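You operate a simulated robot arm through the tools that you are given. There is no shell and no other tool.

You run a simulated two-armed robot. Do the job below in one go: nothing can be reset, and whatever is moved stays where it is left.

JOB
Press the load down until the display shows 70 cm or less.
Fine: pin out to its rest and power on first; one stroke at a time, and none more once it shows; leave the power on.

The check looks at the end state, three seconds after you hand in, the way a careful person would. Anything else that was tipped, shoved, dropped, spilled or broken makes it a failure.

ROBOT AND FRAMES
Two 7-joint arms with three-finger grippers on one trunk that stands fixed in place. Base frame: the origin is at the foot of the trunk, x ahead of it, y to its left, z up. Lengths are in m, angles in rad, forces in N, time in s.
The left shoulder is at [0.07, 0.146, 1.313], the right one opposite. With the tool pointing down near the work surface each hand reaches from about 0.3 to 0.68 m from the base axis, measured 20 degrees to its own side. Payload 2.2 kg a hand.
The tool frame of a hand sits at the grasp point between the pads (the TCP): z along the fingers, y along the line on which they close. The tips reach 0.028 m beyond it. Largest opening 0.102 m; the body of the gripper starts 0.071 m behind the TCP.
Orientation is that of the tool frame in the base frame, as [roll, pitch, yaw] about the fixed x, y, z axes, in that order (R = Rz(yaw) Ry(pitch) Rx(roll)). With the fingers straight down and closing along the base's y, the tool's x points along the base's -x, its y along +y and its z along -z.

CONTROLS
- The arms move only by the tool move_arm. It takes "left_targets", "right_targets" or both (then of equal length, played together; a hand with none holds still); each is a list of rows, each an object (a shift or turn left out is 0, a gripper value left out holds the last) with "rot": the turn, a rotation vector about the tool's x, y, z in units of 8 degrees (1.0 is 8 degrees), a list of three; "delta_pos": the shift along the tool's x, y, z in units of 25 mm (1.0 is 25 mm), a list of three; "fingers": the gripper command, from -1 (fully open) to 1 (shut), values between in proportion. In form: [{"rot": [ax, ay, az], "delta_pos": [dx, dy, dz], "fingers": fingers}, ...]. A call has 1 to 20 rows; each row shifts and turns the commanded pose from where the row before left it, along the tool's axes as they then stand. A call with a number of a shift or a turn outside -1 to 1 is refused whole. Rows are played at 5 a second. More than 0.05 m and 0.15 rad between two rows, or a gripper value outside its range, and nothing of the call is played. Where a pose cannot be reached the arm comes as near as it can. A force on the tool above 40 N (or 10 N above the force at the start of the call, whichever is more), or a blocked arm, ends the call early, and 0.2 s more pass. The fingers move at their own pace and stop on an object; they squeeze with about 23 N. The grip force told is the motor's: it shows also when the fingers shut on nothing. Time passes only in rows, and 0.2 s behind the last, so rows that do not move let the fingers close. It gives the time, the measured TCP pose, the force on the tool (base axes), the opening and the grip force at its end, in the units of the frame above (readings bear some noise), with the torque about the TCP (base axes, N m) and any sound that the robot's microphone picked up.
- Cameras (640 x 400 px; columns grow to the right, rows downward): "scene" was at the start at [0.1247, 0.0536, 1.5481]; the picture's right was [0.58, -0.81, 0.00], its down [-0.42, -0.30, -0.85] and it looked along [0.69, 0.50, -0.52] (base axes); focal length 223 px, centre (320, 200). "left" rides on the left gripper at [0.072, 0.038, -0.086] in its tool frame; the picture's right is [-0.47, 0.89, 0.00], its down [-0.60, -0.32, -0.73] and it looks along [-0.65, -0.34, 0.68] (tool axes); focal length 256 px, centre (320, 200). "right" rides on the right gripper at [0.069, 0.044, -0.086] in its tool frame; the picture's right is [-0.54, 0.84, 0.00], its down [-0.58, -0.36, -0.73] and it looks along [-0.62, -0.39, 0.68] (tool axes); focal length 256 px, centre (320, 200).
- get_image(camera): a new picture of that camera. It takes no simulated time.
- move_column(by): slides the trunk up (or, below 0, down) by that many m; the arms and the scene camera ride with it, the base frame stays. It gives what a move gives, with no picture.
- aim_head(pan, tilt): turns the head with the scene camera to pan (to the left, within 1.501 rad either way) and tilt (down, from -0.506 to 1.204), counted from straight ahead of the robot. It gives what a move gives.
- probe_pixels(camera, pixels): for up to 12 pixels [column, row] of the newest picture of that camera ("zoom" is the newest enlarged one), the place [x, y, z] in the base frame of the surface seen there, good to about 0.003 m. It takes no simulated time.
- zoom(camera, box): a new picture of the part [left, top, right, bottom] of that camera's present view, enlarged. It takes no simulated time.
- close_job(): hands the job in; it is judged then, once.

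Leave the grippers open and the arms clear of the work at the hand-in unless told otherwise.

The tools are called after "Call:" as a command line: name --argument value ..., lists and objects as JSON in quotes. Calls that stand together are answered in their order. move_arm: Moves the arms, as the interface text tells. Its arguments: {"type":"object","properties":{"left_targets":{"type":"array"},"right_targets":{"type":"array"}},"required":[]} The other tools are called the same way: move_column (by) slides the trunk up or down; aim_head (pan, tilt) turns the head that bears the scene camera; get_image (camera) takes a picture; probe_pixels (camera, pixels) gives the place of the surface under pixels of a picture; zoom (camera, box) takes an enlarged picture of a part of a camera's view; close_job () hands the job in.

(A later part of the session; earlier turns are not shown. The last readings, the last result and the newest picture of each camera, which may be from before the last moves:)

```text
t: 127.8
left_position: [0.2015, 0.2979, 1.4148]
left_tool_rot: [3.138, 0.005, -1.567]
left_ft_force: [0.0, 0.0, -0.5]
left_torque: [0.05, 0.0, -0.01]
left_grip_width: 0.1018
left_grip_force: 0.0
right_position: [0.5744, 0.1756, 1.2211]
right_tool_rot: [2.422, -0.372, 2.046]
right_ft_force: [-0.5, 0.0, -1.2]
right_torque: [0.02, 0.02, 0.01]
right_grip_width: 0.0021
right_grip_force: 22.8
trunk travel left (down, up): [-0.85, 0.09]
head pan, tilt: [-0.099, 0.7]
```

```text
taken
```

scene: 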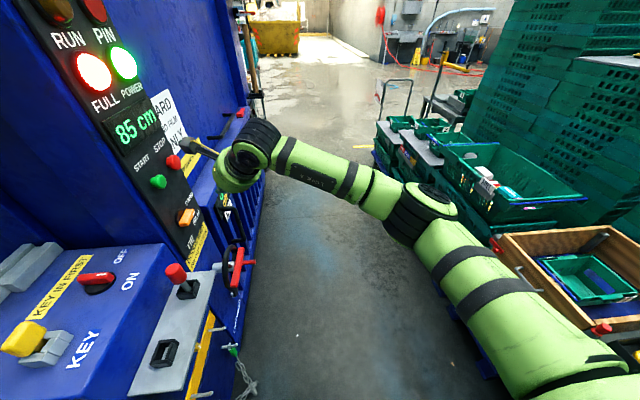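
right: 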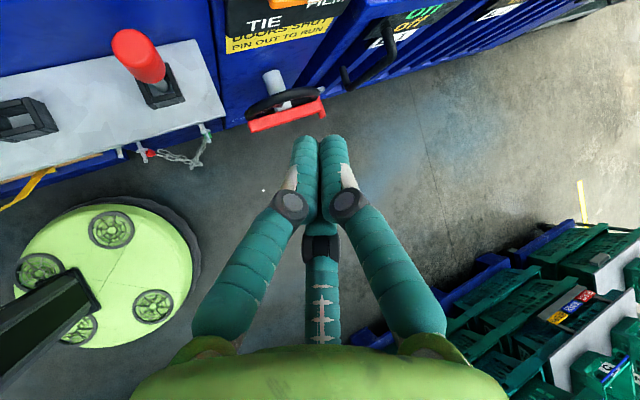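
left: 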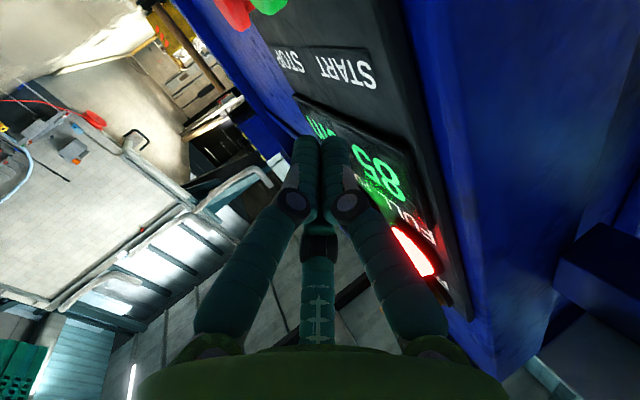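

Works well: the hand is at (0.574, 0.176, 1.221). But its camera would come within a few mm of the panel when pressing, so I roll the hand +90° about its own axis to swing the camera away from the panel.

Call:
move_arm --right_targets '[{"rot": [0, 0, 0.9375]}, {"rot": [0, 0, 0.9375]}, {"rot": [0, 0, 0.9375]}, {"rot": [0, 0, 0.9375]}, {"rot": [0, 0, 0.9375]}, {"rot": [0, 0, 0.9375]}, {"rot": [0, 0, 0.9375]}, {"rot": [0, 0, 0.9375]}, {"rot": [0, 0, 0.9375]}, {"rot": [0, 0, 0.9375]}, {"rot": [0, 0, 0.9375]}, {"rot": [0, 0, 0.9375]}, {"delta_pos": [0, 0, 0]}]'

Call:
get_image --camera "scene"

Call:
get_image --camera "right"

```text
t: 130.6
left_position: [0.2012, 0.2977, 1.4152]
left_tool_rot: [3.137, 0.005, -1.568]
left_ft_force: [-0.1, 0.2, -0.3]
left_torque: [-0.03, 0.02, 0.02]
left_grip_width: 0.1022
left_grip_force: 0.1
right_position: [0.5737, 0.1757, 1.2193]
right_tool_rot: [-2.661, -0.66, 0.164]
right_ft_force: [-0.1, -0.3, 0.2]
right_torque: [-0.01, 0.03, 0.03]
right_grip_width: 0.0022
right_grip_force: 22.8
trunk travel left (down, up): [-0.85, 0.09]
head pan, tilt: [-0.099, 0.7]
```

```text
taken
```

scene: 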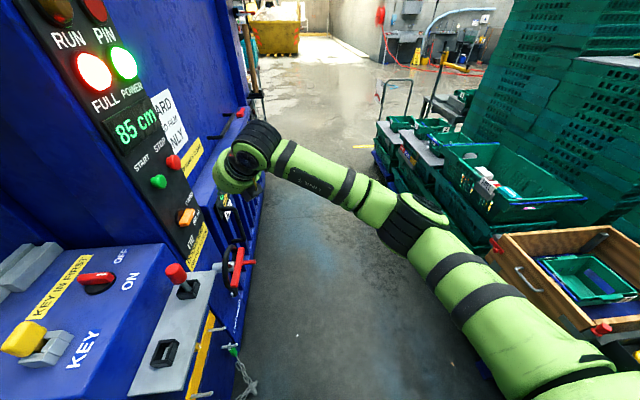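

```text
taken
```

right: 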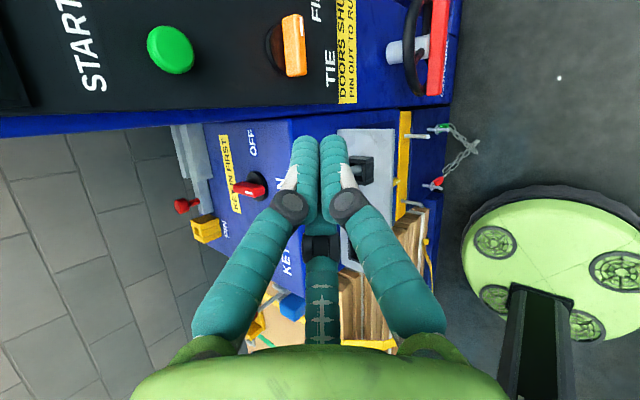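

The camera now looks from the robot's side with START at (170,50). I move to the pre-press point (0.646, 0.298, 1.198).

Call:
move_arm --right_targets '[{"delta_pos": [0.392, -0.42, 0.765]}, {"delta_pos": [0.392, -0.42, 0.765]}, {"delta_pos": [0.392, -0.42, 0.765]}, {"delta_pos": [0.392, -0.42, 0.765]}, {"delta_pos": [0.392, -0.42, 0.765]}, {"delta_pos": [0.392, -0.42, 0.765]}, {"delta_pos": [0, 0, 0]}]'

Call:
get_image --camera "scene"

Call:
get_image --camera "right"

```text
t: 132.2
left_position: [0.2014, 0.2983, 1.4145]
left_tool_rot: [3.137, 0.004, -1.566]
left_ft_force: [-1.6, 0.3, -0.4]
left_torque: [0.02, 0.03, 0.01]
left_grip_width: 0.102
left_grip_force: 0.0
right_position: [0.6187, 0.2594, 1.2008]
right_tool_rot: [-2.663, -0.662, 0.167]
right_ft_force: [0.2, -0.3, 0.0]
right_torque: [0.01, 0.01, 0.01]
right_grip_width: 0.0023
right_grip_force: 23.2
right hand out of reach, approached as far as the arm can: row 4, 5, 6
trunk travel left (down, up): [-0.85, 0.09]
head pan, tilt: [-0.099, 0.7]
```

```text
taken
```

scene: 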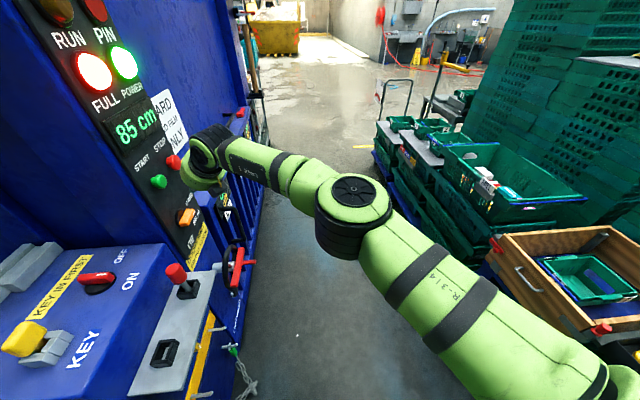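

```text
taken
```

right: 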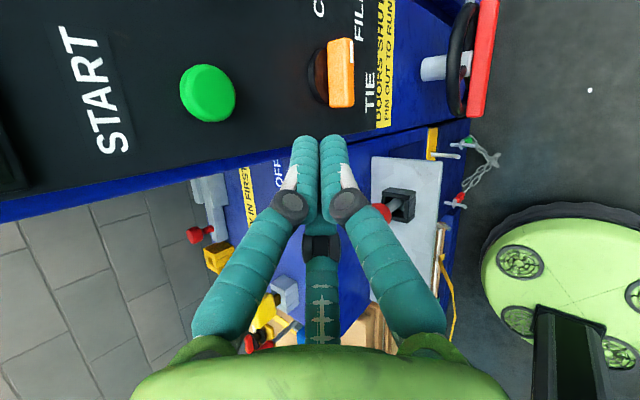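

Stopped at (0.619, 0.259, 1.201), short by about 5 cm. I probe the elbow and wrist to see how stretched the arm is.

Call:
probe_pixels --camera "scene" --pixels '[[353, 192], [210, 145], [240, 155], [300, 180], [470, 310], [520, 350], [195, 175]]'

Call:
zoom --camera "scene" --box '[160, 100, 420, 260]'

```text
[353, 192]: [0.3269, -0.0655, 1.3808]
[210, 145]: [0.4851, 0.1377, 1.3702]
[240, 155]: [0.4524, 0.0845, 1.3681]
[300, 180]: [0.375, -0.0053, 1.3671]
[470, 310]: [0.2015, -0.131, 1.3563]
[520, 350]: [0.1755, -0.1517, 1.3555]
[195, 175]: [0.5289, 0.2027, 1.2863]
```

```text
2.46 times, centred on (290, 180) of scene
```

zoom: 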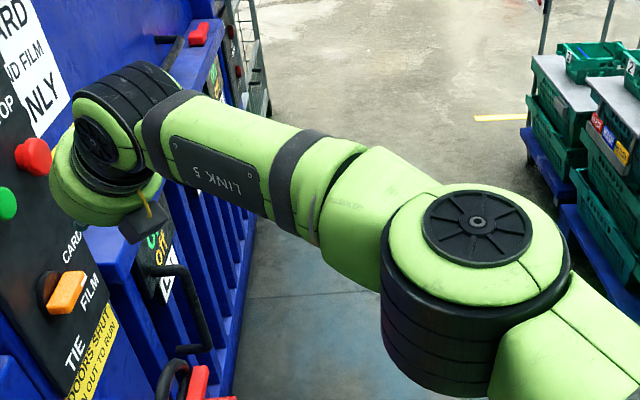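

The right arm is nearly stretched out, so START is out of its reach. The left arm is the one, but with better posture: the arm works better when the wrist is not above the shoulder, so raising the trunk will help. First I retract the right hand and point it down again.

Call:
move_arm --right_targets '[{"delta_pos": [-0.433, 0.486, -0.872]}, {"delta_pos": [-0.433, 0.486, -0.872]}, {"delta_pos": [-0.433, 0.486, -0.872]}, {"delta_pos": [-0.433, 0.486, -0.872]}, {"delta_pos": [-0.433, 0.486, -0.872]}, {"delta_pos": [-0.433, 0.486, -0.872]}, {"delta_pos": [-0.433, 0.486, -0.872]}, {"delta_pos": [-0.433, 0.486, -0.872]}, {"delta_pos": [-0.433, 0.486, -0.872]}, {"delta_pos": [-0.433, 0.486, -0.872]}, {"delta_pos": [-0.433, 0.486, -0.872]}, {"delta_pos": [-0.433, 0.486, -0.872]}, {"rot": [-0.4855, -0.8146, 0]}, {"rot": [-0.4855, -0.8146, 0]}, {"rot": [-0.4855, -0.8146, 0]}, {"rot": [-0.4855, -0.8146, 0]}, {"rot": [-0.4855, -0.8146, 0]}, {"rot": [-0.4855, -0.8146, 0]}, {"delta_pos": [0, 0, 0]}]'

Call:
get_image --camera "scene"

```text
t: 136.2
left_position: [0.2017, 0.2978, 1.415]
left_tool_rot: [3.136, 0.006, -1.568]
left_ft_force: [-0.4, -0.1, -1.0]
left_torque: [0.0, 0.03, 0.02]
left_grip_width: 0.1017
left_grip_force: 0.1
right_position: [0.4573, -0.0241, 1.2518]
right_tool_rot: [3.138, 0.001, 0.333]
right_ft_force: [-0.4, 0.2, 0.5]
right_torque: [0.0, -0.02, 0.0]
right_grip_width: 0.0024
right_grip_force: 22.8
trunk travel left (down, up): [-0.85, 0.09]
head pan, tilt: [-0.099, 0.7]
```

```text
taken
```

scene: 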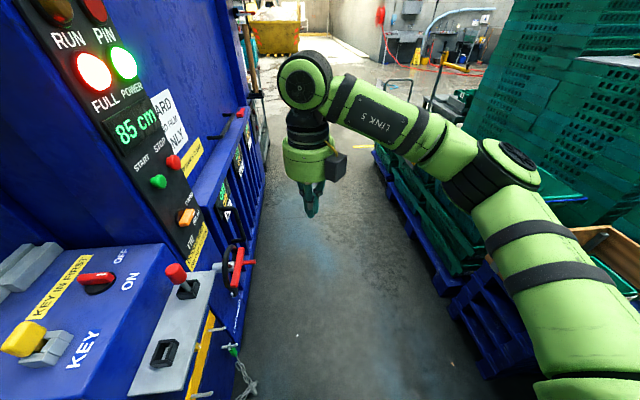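

Call:
probe_pixels --camera "scene" --pixels '[[300, 85], [330, 95], [308, 150], [310, 130], [385, 115], [440, 140], [505, 165], [470, 180]]'

Call:
move_arm --right_targets '[{"delta_pos": [-0.82, 0.619, -0.493], "fingers": -1}, {"delta_pos": [-0.82, 0.619, -0.493]}, {"delta_pos": [-0.82, 0.619, -0.493]}, {"delta_pos": [-0.82, 0.619, -0.493]}, {"delta_pos": [-0.82, 0.619, -0.493]}, {"delta_pos": [-0.82, 0.619, -0.493]}, {"delta_pos": [-0.82, 0.619, -0.493]}, {"delta_pos": [-0.82, 0.619, -0.493]}, {"delta_pos": [-0.82, 0.619, -0.493]}, {"delta_pos": [-0.82, 0.619, -0.493]}, {"delta_pos": [-0.82, 0.619, -0.493]}, {"delta_pos": [-0.82, 0.619, -0.493]}]'

```text
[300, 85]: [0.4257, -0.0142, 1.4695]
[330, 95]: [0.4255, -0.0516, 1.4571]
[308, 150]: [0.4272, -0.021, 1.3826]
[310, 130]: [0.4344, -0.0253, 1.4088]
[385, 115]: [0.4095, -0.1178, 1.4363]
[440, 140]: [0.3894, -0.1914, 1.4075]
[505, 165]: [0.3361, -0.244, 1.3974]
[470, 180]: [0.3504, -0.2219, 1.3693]
```

```text
t: 138.8
left_position: [0.2004, 0.2981, 1.4153]
left_tool_rot: [3.14, 0.005, -1.567]
left_ft_force: [-0.7, -0.4, -0.2]
left_torque: [0.0, -0.02, -0.03]
left_grip_width: 0.102
left_grip_force: 0.2
right_position: [0.2856, -0.2808, 1.4015]
right_tool_rot: [3.14, -0.002, 0.332]
right_ft_force: [0.0, 0.7, 0.8]
right_torque: [0.0, -0.05, -0.02]
right_grip_width: 0.1019
right_grip_force: 0.0
trunk travel left (down, up): [-0.85, 0.09]
head pan, tilt: [-0.099, 0.7]
```

Both arms are parked. From the stop points I infer the arm's reach sphere; the left hand should reach START with a 40°-ish tilt if the shoulder is higher relative to the wrist. I bring the left hand forward and low (0.45, 0.22, 1.22) first, so the elbow stays well under the twine shelf when the trunk rises.

Call:
move_arm --left_targets '[{"delta_pos": [0.267, -0.833, 0.65], "fingers": 1}, {"delta_pos": [0.267, -0.833, 0.65]}, {"delta_pos": [0.267, -0.833, 0.65]}, {"delta_pos": [0.267, -0.833, 0.65]}, {"delta_pos": [0.267, -0.833, 0.65]}, {"delta_pos": [0.267, -0.833, 0.65]}, {"delta_pos": [0.267, -0.833, 0.65]}, {"delta_pos": [0.267, -0.833, 0.65]}, {"delta_pos": [0.267, -0.833, 0.65]}, {"delta_pos": [0.267, -0.833, 0.65]}, {"delta_pos": [0.267, -0.833, 0.65]}, {"delta_pos": [0.267, -0.833, 0.65]}]'

Call:
aim_head --pan 0.6 --tilt 0.35

Call:
get_image --camera "scene"

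```text
t: 141.4
left_position: [0.4539, 0.2192, 1.2199]
left_tool_rot: [3.138, 0.006, -1.567]
left_ft_force: [0.1, 0.1, 0.6]
left_torque: [0.04, 0.0, -0.01]
left_grip_width: 0.0021
left_grip_force: 22.7
right_position: [0.2883, -0.2794, 1.4011]
right_tool_rot: [3.14, 0.002, 0.333]
right_ft_force: [0.3, -0.7, -0.4]
right_torque: [0.02, -0.04, 0.01]
right_grip_width: 0.1022
right_grip_force: 0.0
trunk travel left (down, up): [-0.85, 0.09]
head pan, tilt: [-0.099, 0.7]
```

```text
t: 142.4
left_position: [0.4511, 0.2201, 1.2205]
left_tool_rot: [3.137, 0.005, -1.567]
left_ft_force: [-0.1, -0.3, -0.2]
left_torque: [-0.03, 0.0, 0.02]
left_grip_width: 0.0021
left_grip_force: 22.8
right_position: [0.2867, -0.2791, 1.4011]
right_tool_rot: [3.14, -0.001, 0.331]
right_ft_force: [-1.2, -0.1, 0.8]
right_torque: [0.0, -0.01, 0.01]
right_grip_width: 0.102
right_grip_force: 0.0
trunk travel left (down, up): [-0.85, 0.09]
head pan, tilt: [0.6, 0.351]
```

```text
taken
```

scene: 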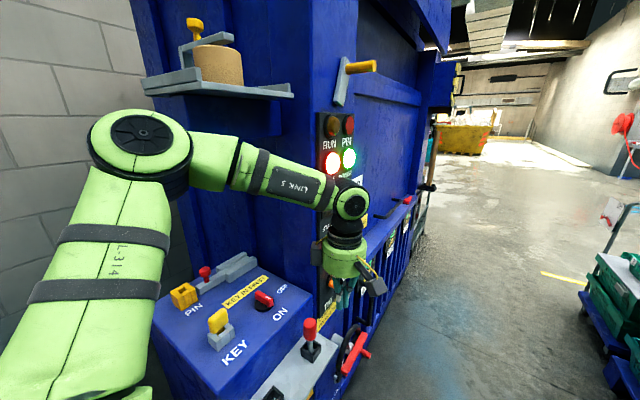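

I probe the elbow and the shelf edge for clearance before raising the trunk by 0.09.

Call:
probe_pixels --camera "scene" --pixels '[[140, 115], [140, 140], [180, 150], [100, 130], [215, 90], [290, 90], [150, 80], [345, 200], [300, 180]]'

```text
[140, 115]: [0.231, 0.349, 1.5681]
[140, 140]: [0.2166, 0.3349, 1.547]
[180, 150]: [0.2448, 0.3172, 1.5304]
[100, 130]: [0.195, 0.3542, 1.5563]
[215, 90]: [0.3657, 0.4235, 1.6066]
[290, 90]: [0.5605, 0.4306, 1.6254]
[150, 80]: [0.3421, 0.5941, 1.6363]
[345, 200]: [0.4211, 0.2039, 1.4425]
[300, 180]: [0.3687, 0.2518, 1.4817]
```

The elbow rides high already, so instead of raising the trunk I have a better idea: point the hand forward and down (in line with the forearm, a natural posture), with the fingers open, and use the finger that sticks out sideways to +y to push START by moving along +y. I turn the hand to yaw -60° (one finger then points to +y), move forward 8 cm and tilt it 40° forward.

Call:
move_arm --left_targets '[{"rot": [0, 0, -0.9375]}, {"rot": [0, 0, -0.9375]}, {"rot": [0, 0, -0.9375]}, {"rot": [0, 0, -0.9375]}, {"delta_pos": [0.14, -0.843, 0], "fingers": -1}, {"delta_pos": [0.14, -0.843, 0]}, {"delta_pos": [0.14, -0.843, 0]}, {"delta_pos": [0.14, -0.843, 0]}, {"rot": [0.866, 0.5, 0]}, {"rot": [0.866, 0.5, 0]}, {"rot": [0.866, 0.5, 0]}, {"rot": [0.866, 0.5, 0]}, {"rot": [0.866, 0.5, 0]}, {"delta_pos": [0, 0, 0]}]'

Call:
get_image --camera "scene"

Call:
get_image --camera "left"

```text
t: 145.4
left_position: [0.5312, 0.2497, 1.2173]
left_tool_rot: [-2.516, -0.323, -1.151]
left_ft_force: [0.4, 0.4, -0.5]
left_torque: [0.0, 0.01, 0.0]
left_grip_width: 0.1018
left_grip_force: 0.0
right_position: [0.2878, -0.2794, 1.4017]
right_tool_rot: [3.14, -0.001, 0.33]
right_ft_force: [-0.3, 0.3, 0.3]
right_torque: [0.02, 0.02, 0.01]
right_grip_width: 0.1021
right_grip_force: 0.0
trunk travel left (down, up): [-0.85, 0.09]
head pan, tilt: [0.6, 0.351]
```

```text
taken
```

scene: 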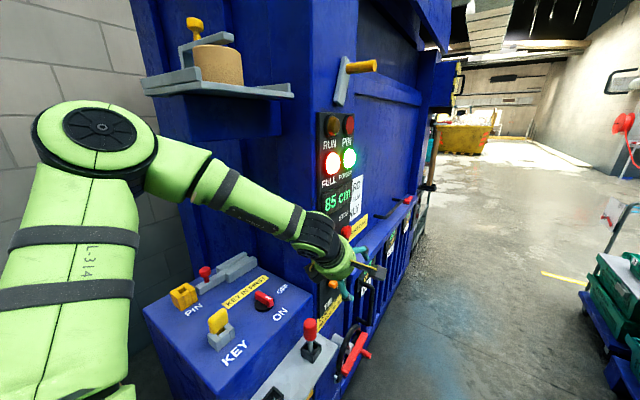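

```text
taken
```

left: 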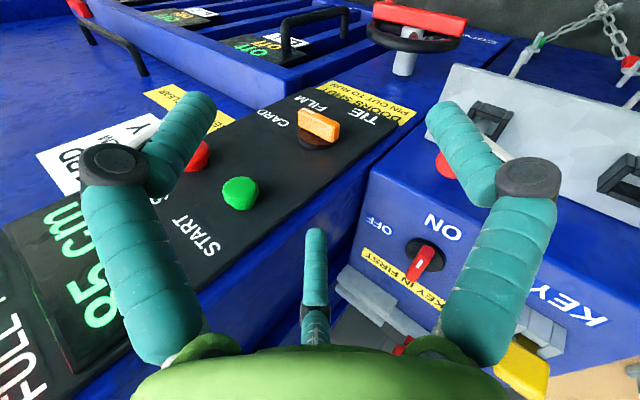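

No reach complaint this time: hand at (0.531, 0.250, 1.217) pointing (0.64, 0, -0.77), one finger pointing to +y. I move to just before START: (0.656, 0.26, 1.197).

Call:
move_arm --left_targets '[{"delta_pos": [0.264, -0.614, 0.764]}, {"delta_pos": [0.264, -0.614, 0.764]}, {"delta_pos": [0.264, -0.614, 0.764]}, {"delta_pos": [0.264, -0.614, 0.764]}, {"delta_pos": [0.264, -0.614, 0.764]}, {"delta_pos": [0, 0, 0]}]'

Call:
get_image --camera "scene"

Call:
get_image --camera "left"

```text
t: 146.8
left_position: [0.6557, 0.259, 1.1989]
left_tool_rot: [-2.513, -0.322, -1.15]
left_ft_force: [0.1, 0.3, 0.2]
left_torque: [-0.01, -0.03, -0.04]
left_grip_width: 0.1021
left_grip_force: 0.1
right_position: [0.2871, -0.2793, 1.4012]
right_tool_rot: [3.139, 0.001, 0.331]
right_ft_force: [-0.1, 0.3, -0.2]
right_torque: [0.0, -0.01, -0.01]
right_grip_width: 0.1017
right_grip_force: 0.1
trunk travel left (down, up): [-0.85, 0.09]
head pan, tilt: [0.6, 0.351]
```

```text
taken
```

scene: 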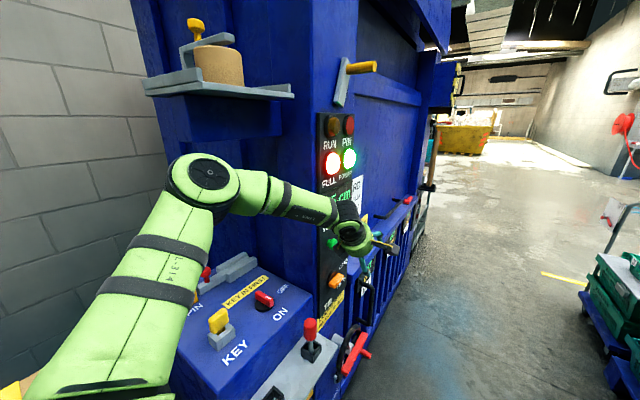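

```text
taken
```

left: 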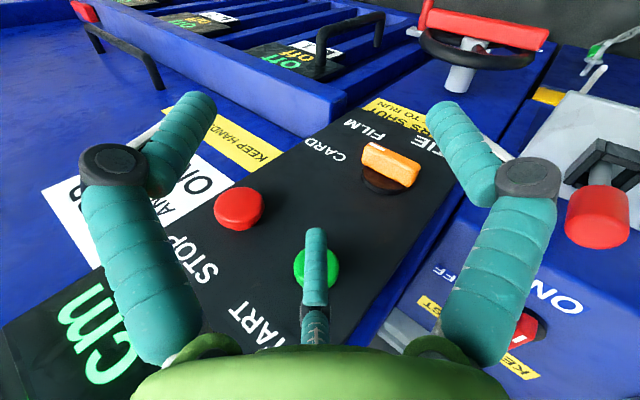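

Now the finger (at (316,265) in the left picture) stands right in front of START. I probe the finger and button positions.

Call:
probe_pixels --camera "left" --pixels '[[316, 235], [316, 255], [316, 275], [316, 295], [316, 315], [298, 268], [335, 268], [340, 290], [238, 208], [300, 285]]'

Call:
zoom --camera "left" --box '[250, 200, 390, 340]'

```text
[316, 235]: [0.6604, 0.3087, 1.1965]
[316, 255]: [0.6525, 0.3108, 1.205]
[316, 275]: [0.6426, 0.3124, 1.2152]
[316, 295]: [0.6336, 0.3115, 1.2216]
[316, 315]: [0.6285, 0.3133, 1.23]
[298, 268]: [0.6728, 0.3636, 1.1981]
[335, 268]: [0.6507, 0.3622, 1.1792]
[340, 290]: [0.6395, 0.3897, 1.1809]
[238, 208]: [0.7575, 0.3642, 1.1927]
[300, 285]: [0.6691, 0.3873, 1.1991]
```

```text
2.86 times, centred on (320, 270) of left
```

zoom: 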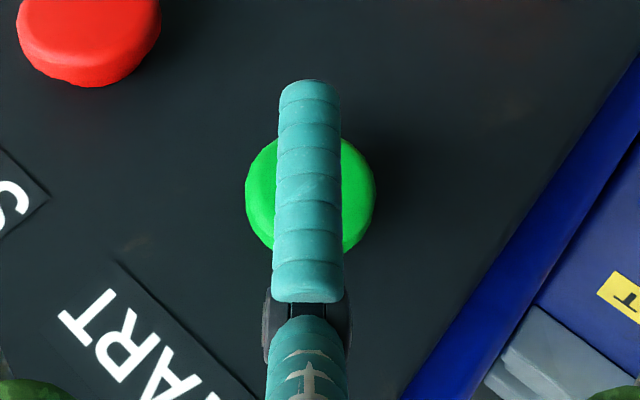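

The finger tip is about over the button's centre, outer face near y≈0.326, button face at 0.3645. I push the tip 8 mm further along the finger and approach 30 mm toward +y (still ~8 mm short).

Call:
move_arm --left_targets '[{"delta_pos": [0, 0, 0.32]}, {"delta_pos": [-0.52, -0.3, 0]}, {"delta_pos": [-0.52, -0.3, 0]}, {"delta_pos": [0, 0, 0]}]'

Call:
get_image --camera "left"

Call:
zoom --camera "scene" --box '[290, 100, 410, 270]'

```text
t: 147.8
left_position: [0.6625, 0.2896, 1.1917]
left_tool_rot: [-2.516, -0.321, -1.15]
left_ft_force: [-1.2, -0.1, 0.1]
left_torque: [-0.04, 0.01, -0.03]
left_grip_width: 0.1021
left_grip_force: 0.0
right_position: [0.2882, -0.2794, 1.4007]
right_tool_rot: [3.139, 0.002, 0.332]
right_ft_force: [0.4, 0.2, 0.0]
right_torque: [0.05, -0.02, 0.01]
right_grip_width: 0.1021
right_grip_force: 0.0
trunk travel left (down, up): [-0.85, 0.09]
head pan, tilt: [0.6, 0.351]
```

```text
taken
```

left: 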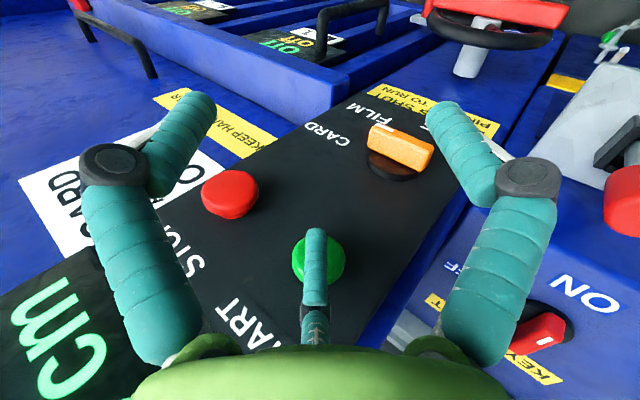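

```text
2.35 times, centred on (350, 185) of scene
```

zoom: 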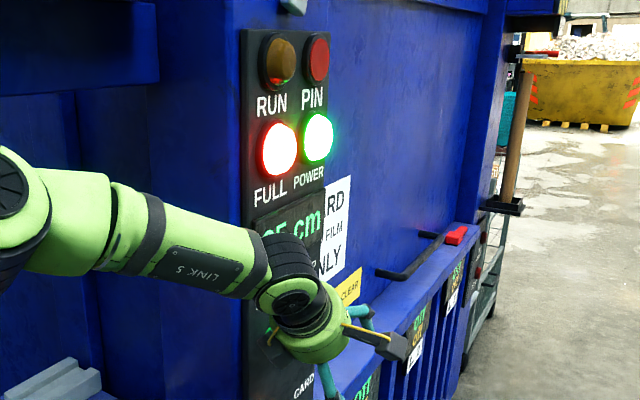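

Now the approach in 2 mm steps, watching the force.

Call:
move_arm --left_targets '[{"delta_pos": [-0.0693, -0.04, 0]}, {"delta_pos": [-0.0693, -0.04, 0]}, {"delta_pos": [-0.0693, -0.04, 0]}, {"delta_pos": [0, 0, 0]}]'

Call:
zoom --camera "left" --box '[250, 200, 390, 340]'

```text
t: 148.8
left_position: [0.6618, 0.2967, 1.1938]
left_tool_rot: [-2.514, -0.32, -1.152]
left_ft_force: [0.3, 0.6, -0.3]
left_torque: [0.04, 0.05, -0.01]
left_grip_width: 0.102
left_grip_force: 0.0
right_position: [0.2864, -0.2786, 1.4018]
right_tool_rot: [3.138, 0.0, 0.33]
right_ft_force: [-0.2, -0.5, 0.3]
right_torque: [-0.02, 0.01, 0.0]
right_grip_width: 0.102
right_grip_force: 0.0
trunk travel left (down, up): [-0.85, 0.09]
head pan, tilt: [0.6, 0.351]
```

```text
2.86 times, centred on (320, 270) of left
```

zoom: 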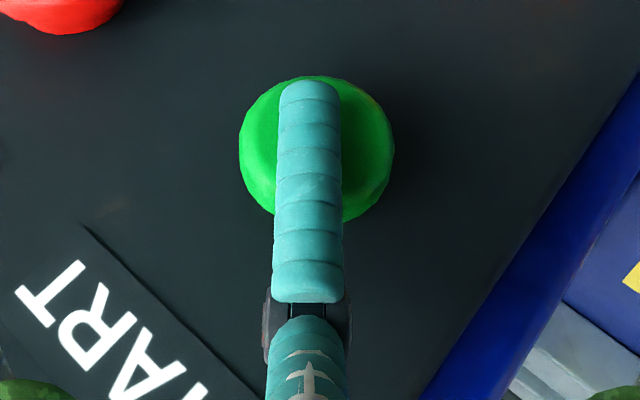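

No contact yet. Two more 2 mm steps.

Call:
move_arm --left_targets '[{"delta_pos": [-0.0693, -0.04, 0]}, {"delta_pos": [-0.0693, -0.04, 0]}]'

```text
t: 149.4
left_position: [0.6603, 0.2994, 1.1943]
left_tool_rot: [-2.514, -0.322, -1.153]
left_ft_force: [-0.4, -1.3, 0.8]
left_torque: [0.03, -0.05, -0.01]
left_grip_width: 0.1011
left_grip_force: 0.1
right_position: [0.2869, -0.2797, 1.4023]
right_tool_rot: [3.139, 0.0, 0.332]
right_ft_force: [0.2, 0.1, 0.0]
right_torque: [-0.02, -0.01, -0.03]
right_grip_width: 0.1022
right_grip_force: 0.0
trunk travel left (down, up): [-0.85, 0.09]
head pan, tilt: [0.6, 0.351]
```

First light contact (-1.3 N, finger opening shrinks slightly). Two more steps.

Call:
move_arm --left_targets '[{"delta_pos": [-0.0693, -0.04, 0]}, {"delta_pos": [-0.0693, -0.04, 0]}]'

Call:
zoom --camera "scene" --box '[290, 100, 410, 270]'

```text
t: 150.0
left_position: [0.6599, 0.3031, 1.1947]
left_tool_rot: [-2.516, -0.321, -1.149]
left_ft_force: [1.2, -1.7, 0.2]
left_torque: [-0.04, 0.04, 0.0]
left_grip_width: 0.1007
left_grip_force: 0.1
right_position: [0.2876, -0.2808, 1.4009]
right_tool_rot: [3.14, 0.0, 0.331]
right_ft_force: [-0.2, 0.0, 0.7]
right_torque: [-0.02, 0.0, -0.01]
right_grip_width: 0.102
right_grip_force: 0.0
trunk travel left (down, up): [-0.85, 0.09]
head pan, tilt: [0.6, 0.351]
```

```text
2.35 times, centred on (350, 185) of scene
```

zoom: 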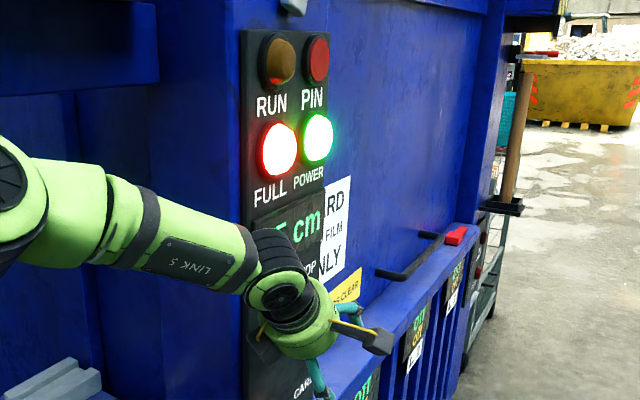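

Force still light (-1.7 N), RUN dark. Two more steps.

Call:
move_arm --left_targets '[{"delta_pos": [-0.0693, -0.04, 0]}, {"delta_pos": [-0.0693, -0.04, 0]}]'

Call:
zoom --camera "scene" --box '[290, 100, 410, 270]'

Call:
zoom --camera "left" --box '[250, 200, 390, 340]'

```text
t: 150.6
left_position: [0.6607, 0.3061, 1.194]
left_tool_rot: [-2.512, -0.322, -1.153]
left_ft_force: [0.1, -3.8, 0.5]
left_torque: [0.06, -0.03, -0.03]
left_grip_width: 0.1001
left_grip_force: 0.1
right_position: [0.2861, -0.2811, 1.401]
right_tool_rot: [3.139, -0.001, 0.33]
right_ft_force: [0.3, 0.0, -0.5]
right_torque: [0.02, 0.01, -0.01]
right_grip_width: 0.1022
right_grip_force: 0.1
trunk travel left (down, up): [-0.85, 0.09]
head pan, tilt: [0.6, 0.351]
```

```text
2.35 times, centred on (350, 185) of scene
```

zoom: 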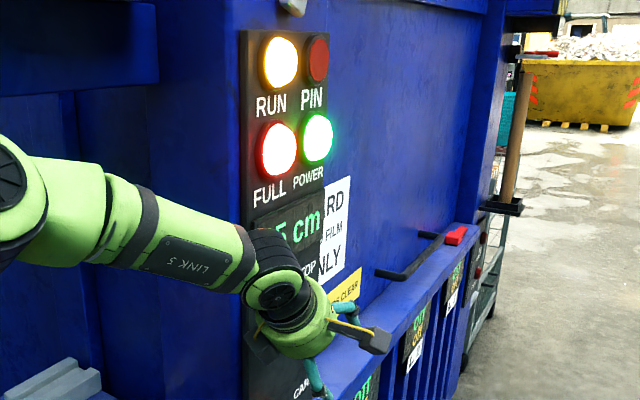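

```text
2.86 times, centred on (320, 270) of left
```

zoom: 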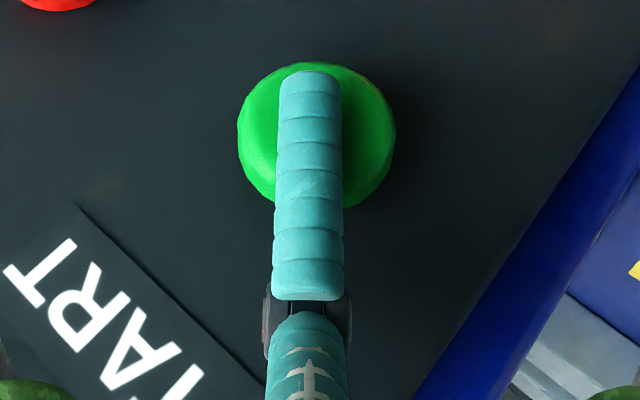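

RUN is lit — the stroke has started. I release the button at once, backing off 30 mm toward -y.

Call:
move_arm --left_targets '[{"delta_pos": [0.52, 0.3, 0]}, {"delta_pos": [0.52, 0.3, 0]}]'

Call:
zoom --camera "scene" --box '[290, 100, 410, 270]'

```text
t: 151.2
left_position: [0.6601, 0.2771, 1.1948]
left_tool_rot: [-2.515, -0.322, -1.148]
left_ft_force: [0.4, -0.2, -0.2]
left_torque: [0.0, 0.02, 0.01]
left_grip_width: 0.1021
left_grip_force: 0.0
right_position: [0.2874, -0.2798, 1.4016]
right_tool_rot: [-3.141, -0.001, 0.331]
right_ft_force: [0.1, 0.1, -0.6]
right_torque: [0.0, 0.03, 0.01]
right_grip_width: 0.102
right_grip_force: 0.1
trunk travel left (down, up): [-0.85, 0.09]
head pan, tilt: [0.6, 0.351]
```

```text
2.35 times, centred on (350, 185) of scene
```

zoom: 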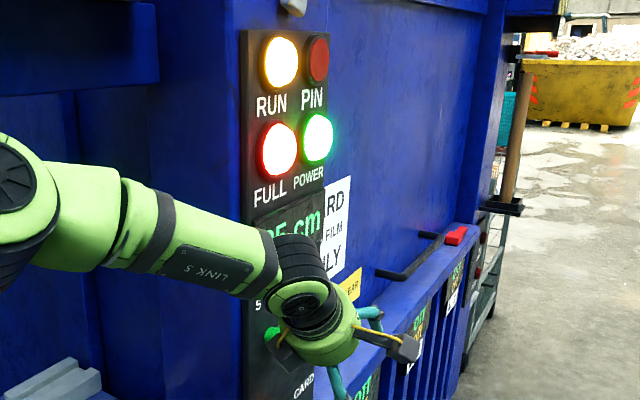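

Released, RUN still lit. I back off 4.5 cm more so the display is visible and wait a few seconds.

Call:
move_arm --left_targets '[{"delta_pos": [0.52, 0.3, 0]}, {"delta_pos": [0.52, 0.3, 0]}, {"delta_pos": [0.52, 0.3, 0]}, {"delta_pos": [0, 0, 0]}, {"delta_pos": [0, 0, 0]}, {"delta_pos": [0, 0, 0]}, {"delta_pos": [0, 0, 0]}, {"delta_pos": [0, 0, 0]}, {"delta_pos": [0, 0, 0]}, {"delta_pos": [0, 0, 0]}]'

Call:
zoom --camera "scene" --box '[290, 100, 410, 270]'

```text
t: 153.4
left_position: [0.6623, 0.231, 1.1923]
left_tool_rot: [-2.513, -0.322, -1.151]
left_ft_force: [-0.7, 0.1, 0.2]
left_torque: [0.04, 0.03, -0.03]
left_grip_width: 0.1022
left_grip_force: 0.1
right_position: [0.2864, -0.2803, 1.401]
right_tool_rot: [3.14, 0.002, 0.334]
right_ft_force: [0.3, 0.5, 0.2]
right_torque: [0.03, 0.0, -0.02]
right_grip_width: 0.1024
right_grip_force: 0.0
trunk travel left (down, up): [-0.85, 0.09]
head pan, tilt: [0.6, 0.351]
```

```text
2.35 times, centred on (350, 185) of scene
```

zoom: 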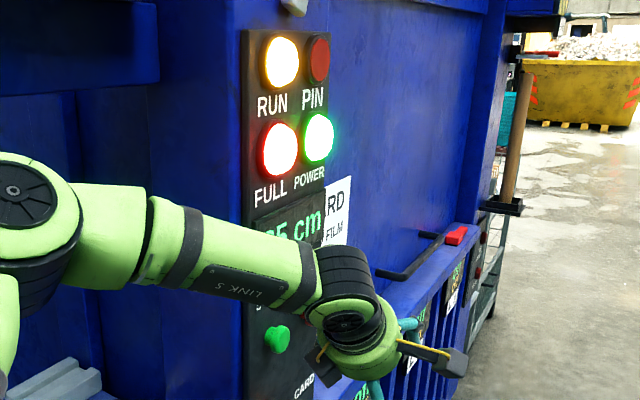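

RUN still lit. I wait more (4 s) and look also with the left camera.

Call:
move_arm --left_targets '[{"delta_pos": [0, 0, 0]}, {"delta_pos": [0, 0, 0]}, {"delta_pos": [0, 0, 0]}, {"delta_pos": [0, 0, 0]}, {"delta_pos": [0, 0, 0]}, {"delta_pos": [0, 0, 0]}, {"delta_pos": [0, 0, 0]}, {"delta_pos": [0, 0, 0]}, {"delta_pos": [0, 0, 0]}, {"delta_pos": [0, 0, 0]}, {"delta_pos": [0, 0, 0]}, {"delta_pos": [0, 0, 0]}, {"delta_pos": [0, 0, 0]}, {"delta_pos": [0, 0, 0]}, {"delta_pos": [0, 0, 0]}, {"delta_pos": [0, 0, 0]}, {"delta_pos": [0, 0, 0]}, {"delta_pos": [0, 0, 0]}, {"delta_pos": [0, 0, 0]}, {"delta_pos": [0, 0, 0]}]'

Call:
zoom --camera "scene" --box '[290, 100, 410, 270]'

Call:
get_image --camera "left"

```text
t: 157.6
left_position: [0.6619, 0.2307, 1.1928]
left_tool_rot: [-2.514, -0.321, -1.15]
left_ft_force: [-0.1, -0.1, -0.2]
left_torque: [-0.02, 0.01, 0.06]
left_grip_width: 0.102
left_grip_force: 0.1
right_position: [0.2883, -0.2787, 1.4002]
right_tool_rot: [3.141, 0.001, 0.332]
right_ft_force: [0.7, -0.2, -0.3]
right_torque: [0.01, -0.04, 0.02]
right_grip_width: 0.102
right_grip_force: 0.0
trunk travel left (down, up): [-0.85, 0.09]
head pan, tilt: [0.6, 0.351]
```

```text
2.35 times, centred on (350, 185) of scene
```

zoom: 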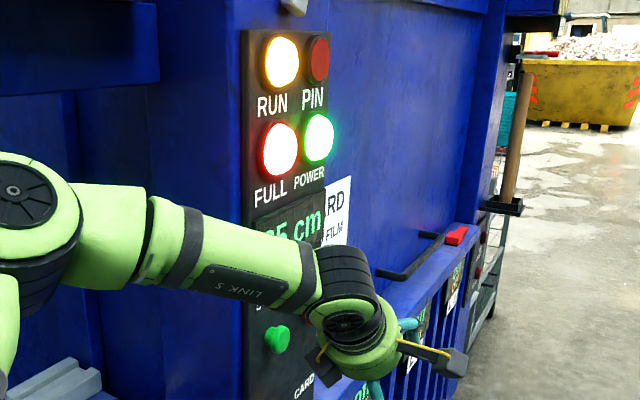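

```text
taken
```

left: 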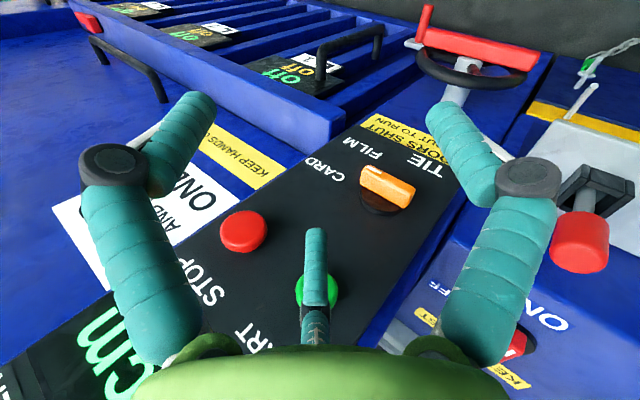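

RUN still on after about 7 s. I back the hand off a little more and wait another 4 s.

Call:
move_arm --left_targets '[{"delta_pos": [0.52, 0.3, 0]}, {"delta_pos": [0.52, 0.3, 0]}, {"delta_pos": [0.52, 0.3, 0]}, {"delta_pos": [0, 0, 0]}, {"delta_pos": [0, 0, 0]}, {"delta_pos": [0, 0, 0]}, {"delta_pos": [0, 0, 0]}, {"delta_pos": [0, 0, 0]}, {"delta_pos": [0, 0, 0]}, {"delta_pos": [0, 0, 0]}, {"delta_pos": [0, 0, 0]}, {"delta_pos": [0, 0, 0]}, {"delta_pos": [0, 0, 0]}, {"delta_pos": [0, 0, 0]}, {"delta_pos": [0, 0, 0]}, {"delta_pos": [0, 0, 0]}, {"delta_pos": [0, 0, 0]}, {"delta_pos": [0, 0, 0]}, {"delta_pos": [0, 0, 0]}, {"delta_pos": [0, 0, 0]}]'

Call:
get_image --camera "scene"

Call:
zoom --camera "scene" --box '[290, 100, 410, 270]'

```text
t: 161.8
left_position: [0.6604, 0.1871, 1.1932]
left_tool_rot: [-2.515, -0.321, -1.149]
left_ft_force: [0.6, -1.1, 0.1]
left_torque: [0.01, 0.04, 0.0]
left_grip_width: 0.1023
left_grip_force: 0.1
right_position: [0.2872, -0.2791, 1.4013]
right_tool_rot: [3.139, 0.001, 0.332]
right_ft_force: [-0.4, -0.5, -0.3]
right_torque: [0.0, 0.03, -0.02]
right_grip_width: 0.102
right_grip_force: 0.1
trunk travel left (down, up): [-0.85, 0.09]
head pan, tilt: [0.6, 0.351]
```

```text
taken
```

scene: 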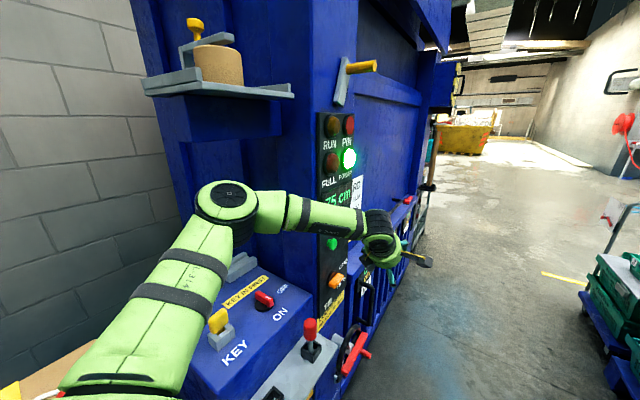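

```text
2.35 times, centred on (350, 185) of scene
```

zoom: 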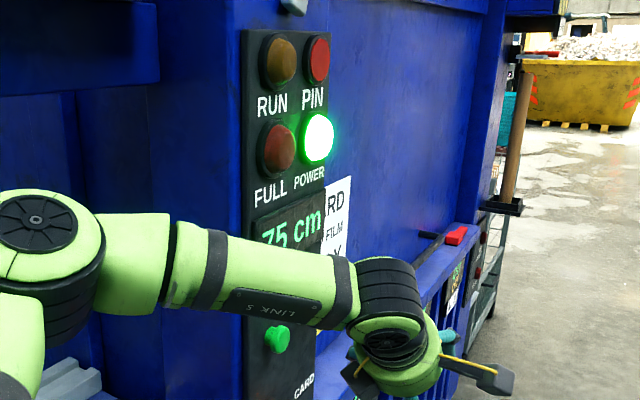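

The stroke is done: RUN off, FULL off, display seems to read 75 cm. I zoom in to read it exactly.

Call:
zoom --camera "scene" --box '[315, 170, 375, 215]'

Call:
get_image --camera "left"

```text
8.89 times, centred on (345, 192) of scene
```

zoom: 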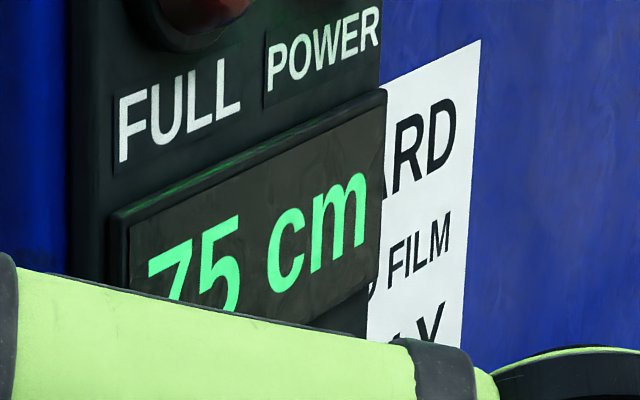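

```text
taken
```

left: 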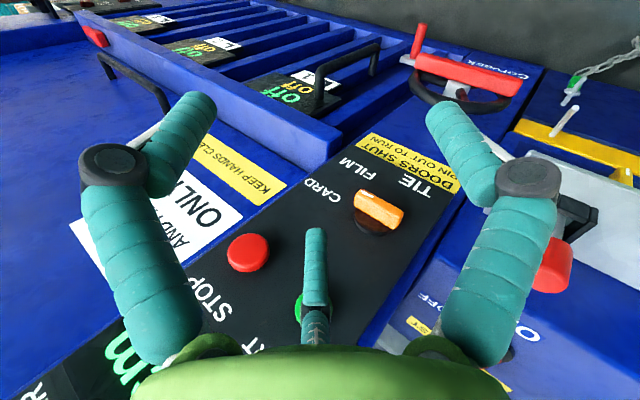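

75 cm: one more stroke is needed. I return the finger to just before START (7 × 15 mm toward +y, then 9 mm).

Call:
move_arm --left_targets '[{"delta_pos": [-0.52, -0.3, 0]}, {"delta_pos": [-0.52, -0.3, 0]}, {"delta_pos": [-0.52, -0.3, 0]}, {"delta_pos": [-0.52, -0.3, 0]}, {"delta_pos": [-0.52, -0.3, 0]}, {"delta_pos": [-0.52, -0.3, 0]}, {"delta_pos": [-0.52, -0.3, 0]}, {"delta_pos": [-0.104, -0.06, 0]}, {"delta_pos": [-0.104, -0.06, 0]}, {"delta_pos": [0, 0, 0]}]'

Call:
zoom --camera "left" --box '[250, 200, 390, 340]'

Call:
zoom --camera "scene" --box '[290, 100, 410, 270]'

```text
t: 164.0
left_position: [0.6609, 0.3008, 1.1931]
left_tool_rot: [-2.515, -0.321, -1.15]
left_ft_force: [0.2, -1.0, 1.4]
left_torque: [-0.02, 0.0, 0.09]
left_grip_width: 0.1013
left_grip_force: 0.1
right_position: [0.2873, -0.2793, 1.4008]
right_tool_rot: [-3.141, -0.001, 0.331]
right_ft_force: [0.3, 0.0, -1.1]
right_torque: [-0.01, -0.01, -0.02]
right_grip_width: 0.102
right_grip_force: 0.1
trunk travel left (down, up): [-0.85, 0.09]
head pan, tilt: [0.6, 0.351]
```

```text
2.86 times, centred on (320, 270) of left
```

zoom: 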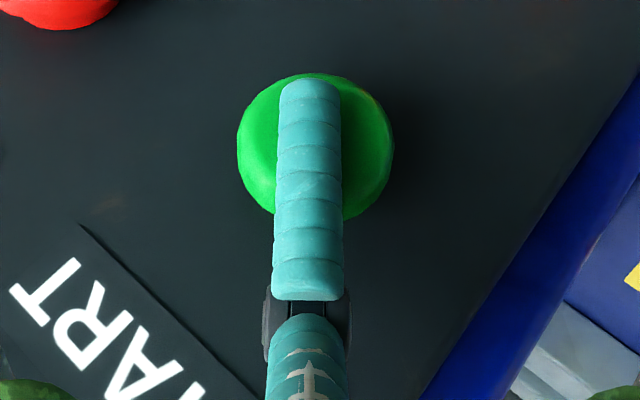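

```text
2.35 times, centred on (350, 185) of scene
```

zoom: 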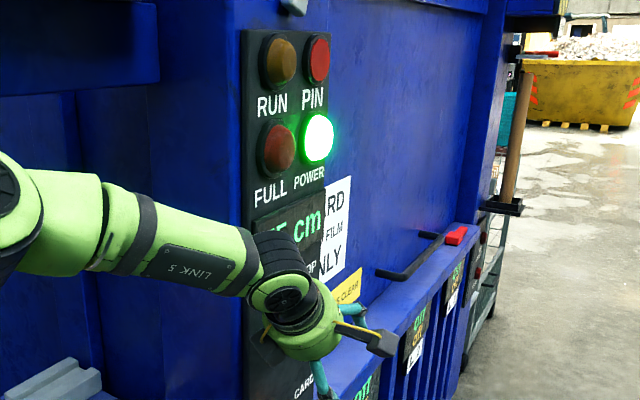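

The finger touches START lightly; RUN is off. I press 6 mm more in 2 mm steps, as before, and check RUN.

Call:
move_arm --left_targets '[{"delta_pos": [-0.0693, -0.04, 0]}, {"delta_pos": [-0.0693, -0.04, 0]}, {"delta_pos": [-0.0693, -0.04, 0]}]'

Call:
zoom --camera "scene" --box '[290, 100, 410, 270]'

```text
t: 164.8
left_position: [0.6603, 0.3045, 1.1928]
left_tool_rot: [-2.513, -0.321, -1.151]
left_ft_force: [-0.5, -2.5, 0.0]
left_torque: [-0.06, -0.02, 0.01]
left_grip_width: 0.1001
left_grip_force: 0.2
right_position: [0.2865, -0.2802, 1.4024]
right_tool_rot: [3.14, -0.001, 0.332]
right_ft_force: [0.3, 0.2, -1.3]
right_torque: [0.04, 0.02, -0.01]
right_grip_width: 0.102
right_grip_force: 0.0
trunk travel left (down, up): [-0.85, 0.09]
head pan, tilt: [0.6, 0.351]
```

```text
2.35 times, centred on (350, 185) of scene
```

zoom: 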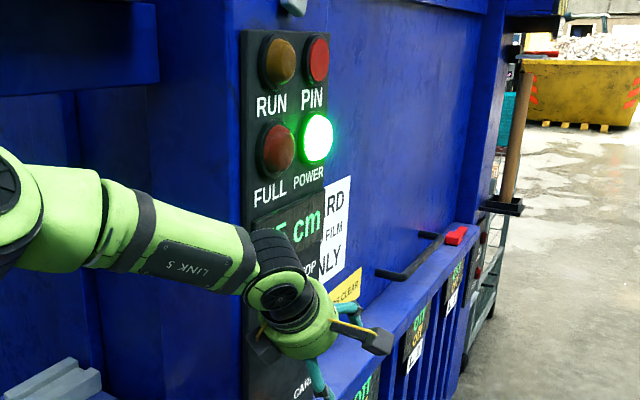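

RUN is not lit yet (2.5 N). Another 2 mm.

Call:
move_arm --left_targets '[{"delta_pos": [-0.0693, -0.04, 0]}]'

Call:
zoom --camera "scene" --box '[290, 100, 410, 270]'

```text
t: 165.2
left_position: [0.6607, 0.3054, 1.1946]
left_tool_rot: [-2.512, -0.321, -1.15]
left_ft_force: [0.8, -3.2, -0.5]
left_torque: [-0.03, -0.01, -0.02]
left_grip_width: 0.1
left_grip_force: 0.1
right_position: [0.2868, -0.2799, 1.4011]
right_tool_rot: [3.141, 0.001, 0.332]
right_ft_force: [0.1, -0.7, 0.0]
right_torque: [0.0, -0.01, -0.01]
right_grip_width: 0.1023
right_grip_force: 0.0
trunk travel left (down, up): [-0.85, 0.09]
head pan, tilt: [0.6, 0.351]
```

```text
2.35 times, centred on (350, 185) of scene
```

zoom: 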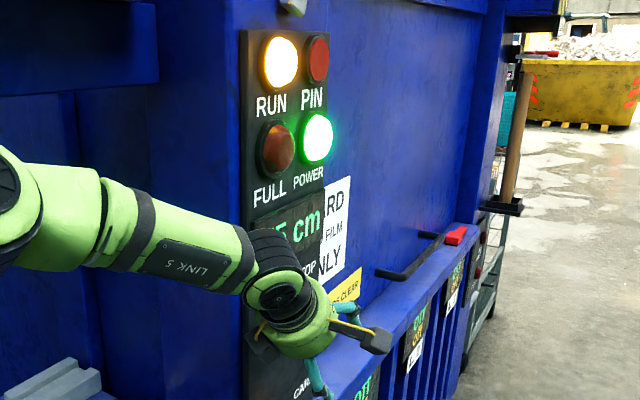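

RUN is lit: the second stroke runs. I release at once and back off 12 cm toward -y, then wait.

Call:
move_arm --left_targets '[{"delta_pos": [0.52, 0.3, 0]}, {"delta_pos": [0.52, 0.3, 0]}, {"delta_pos": [0.52, 0.3, 0]}, {"delta_pos": [0.52, 0.3, 0]}, {"delta_pos": [0.52, 0.3, 0]}, {"delta_pos": [0.52, 0.3, 0]}, {"delta_pos": [0.52, 0.3, 0]}, {"delta_pos": [0.52, 0.3, 0]}, {"delta_pos": [0, 0, 0]}, {"delta_pos": [0, 0, 0]}, {"delta_pos": [0, 0, 0]}, {"delta_pos": [0, 0, 0]}, {"delta_pos": [0, 0, 0]}, {"delta_pos": [0, 0, 0]}, {"delta_pos": [0, 0, 0]}, {"delta_pos": [0, 0, 0]}, {"delta_pos": [0, 0, 0]}, {"delta_pos": [0, 0, 0]}, {"delta_pos": [0, 0, 0]}, {"delta_pos": [0, 0, 0]}]'

Call:
zoom --camera "scene" --box '[290, 100, 410, 270]'

```text
t: 169.4
left_position: [0.6613, 0.1865, 1.1936]
left_tool_rot: [-2.516, -0.32, -1.151]
left_ft_force: [1.5, 0.6, -0.1]
left_torque: [-0.01, 0.01, -0.02]
left_grip_width: 0.1022
left_grip_force: 0.1
right_position: [0.2867, -0.2792, 1.4019]
right_tool_rot: [3.142, 0.0, 0.332]
right_ft_force: [0.1, -0.2, -0.6]
right_torque: [-0.01, 0.0, 0.01]
right_grip_width: 0.1019
right_grip_force: 0.1
trunk travel left (down, up): [-0.85, 0.09]
head pan, tilt: [0.6, 0.351]
```

```text
2.35 times, centred on (350, 185) of scene
```

zoom: 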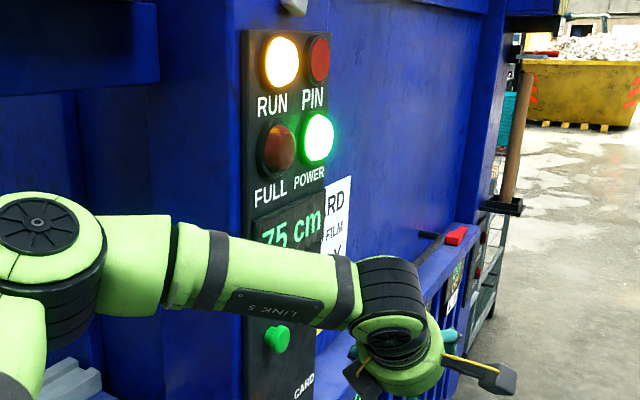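

Stroke running (RUN lit, 75 cm still shown). I wait 4 s more.

Call:
move_arm --left_targets '[{"delta_pos": [0, 0, 0]}, {"delta_pos": [0, 0, 0]}, {"delta_pos": [0, 0, 0]}, {"delta_pos": [0, 0, 0]}, {"delta_pos": [0, 0, 0]}, {"delta_pos": [0, 0, 0]}, {"delta_pos": [0, 0, 0]}, {"delta_pos": [0, 0, 0]}, {"delta_pos": [0, 0, 0]}, {"delta_pos": [0, 0, 0]}, {"delta_pos": [0, 0, 0]}, {"delta_pos": [0, 0, 0]}, {"delta_pos": [0, 0, 0]}, {"delta_pos": [0, 0, 0]}, {"delta_pos": [0, 0, 0]}, {"delta_pos": [0, 0, 0]}, {"delta_pos": [0, 0, 0]}, {"delta_pos": [0, 0, 0]}, {"delta_pos": [0, 0, 0]}, {"delta_pos": [0, 0, 0]}]'

Call:
zoom --camera "scene" --box '[290, 100, 410, 270]'

```text
t: 173.6
left_position: [0.6611, 0.1874, 1.1929]
left_tool_rot: [-2.512, -0.32, -1.149]
left_ft_force: [0.6, 0.1, -0.2]
left_torque: [-0.02, 0.0, -0.01]
left_grip_width: 0.1021
left_grip_force: 0.1
right_position: [0.2871, -0.279, 1.4011]
right_tool_rot: [3.141, 0.001, 0.332]
right_ft_force: [0.8, 0.6, 0.5]
right_torque: [0.07, 0.02, 0.0]
right_grip_width: 0.1018
right_grip_force: 0.2
trunk travel left (down, up): [-0.85, 0.09]
head pan, tilt: [0.6, 0.351]
```

```text
2.35 times, centred on (350, 185) of scene
```

zoom: 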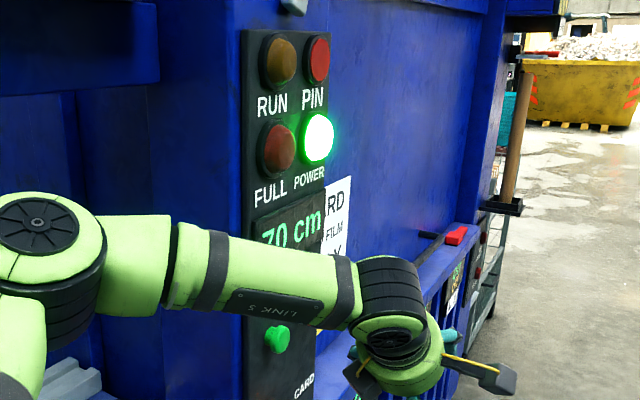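

The stroke finished: RUN off; the display seems to read 70 cm. I zoom in to read it exactly.

Call:
zoom --camera "scene" --box '[315, 165, 375, 215]'

```text
8.00 times, centred on (345, 190) of scene
```

zoom: 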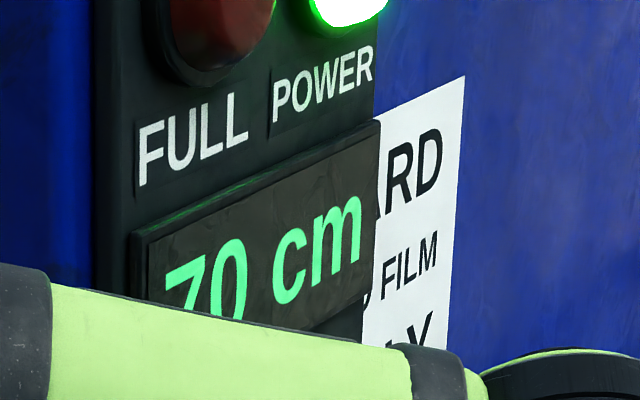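

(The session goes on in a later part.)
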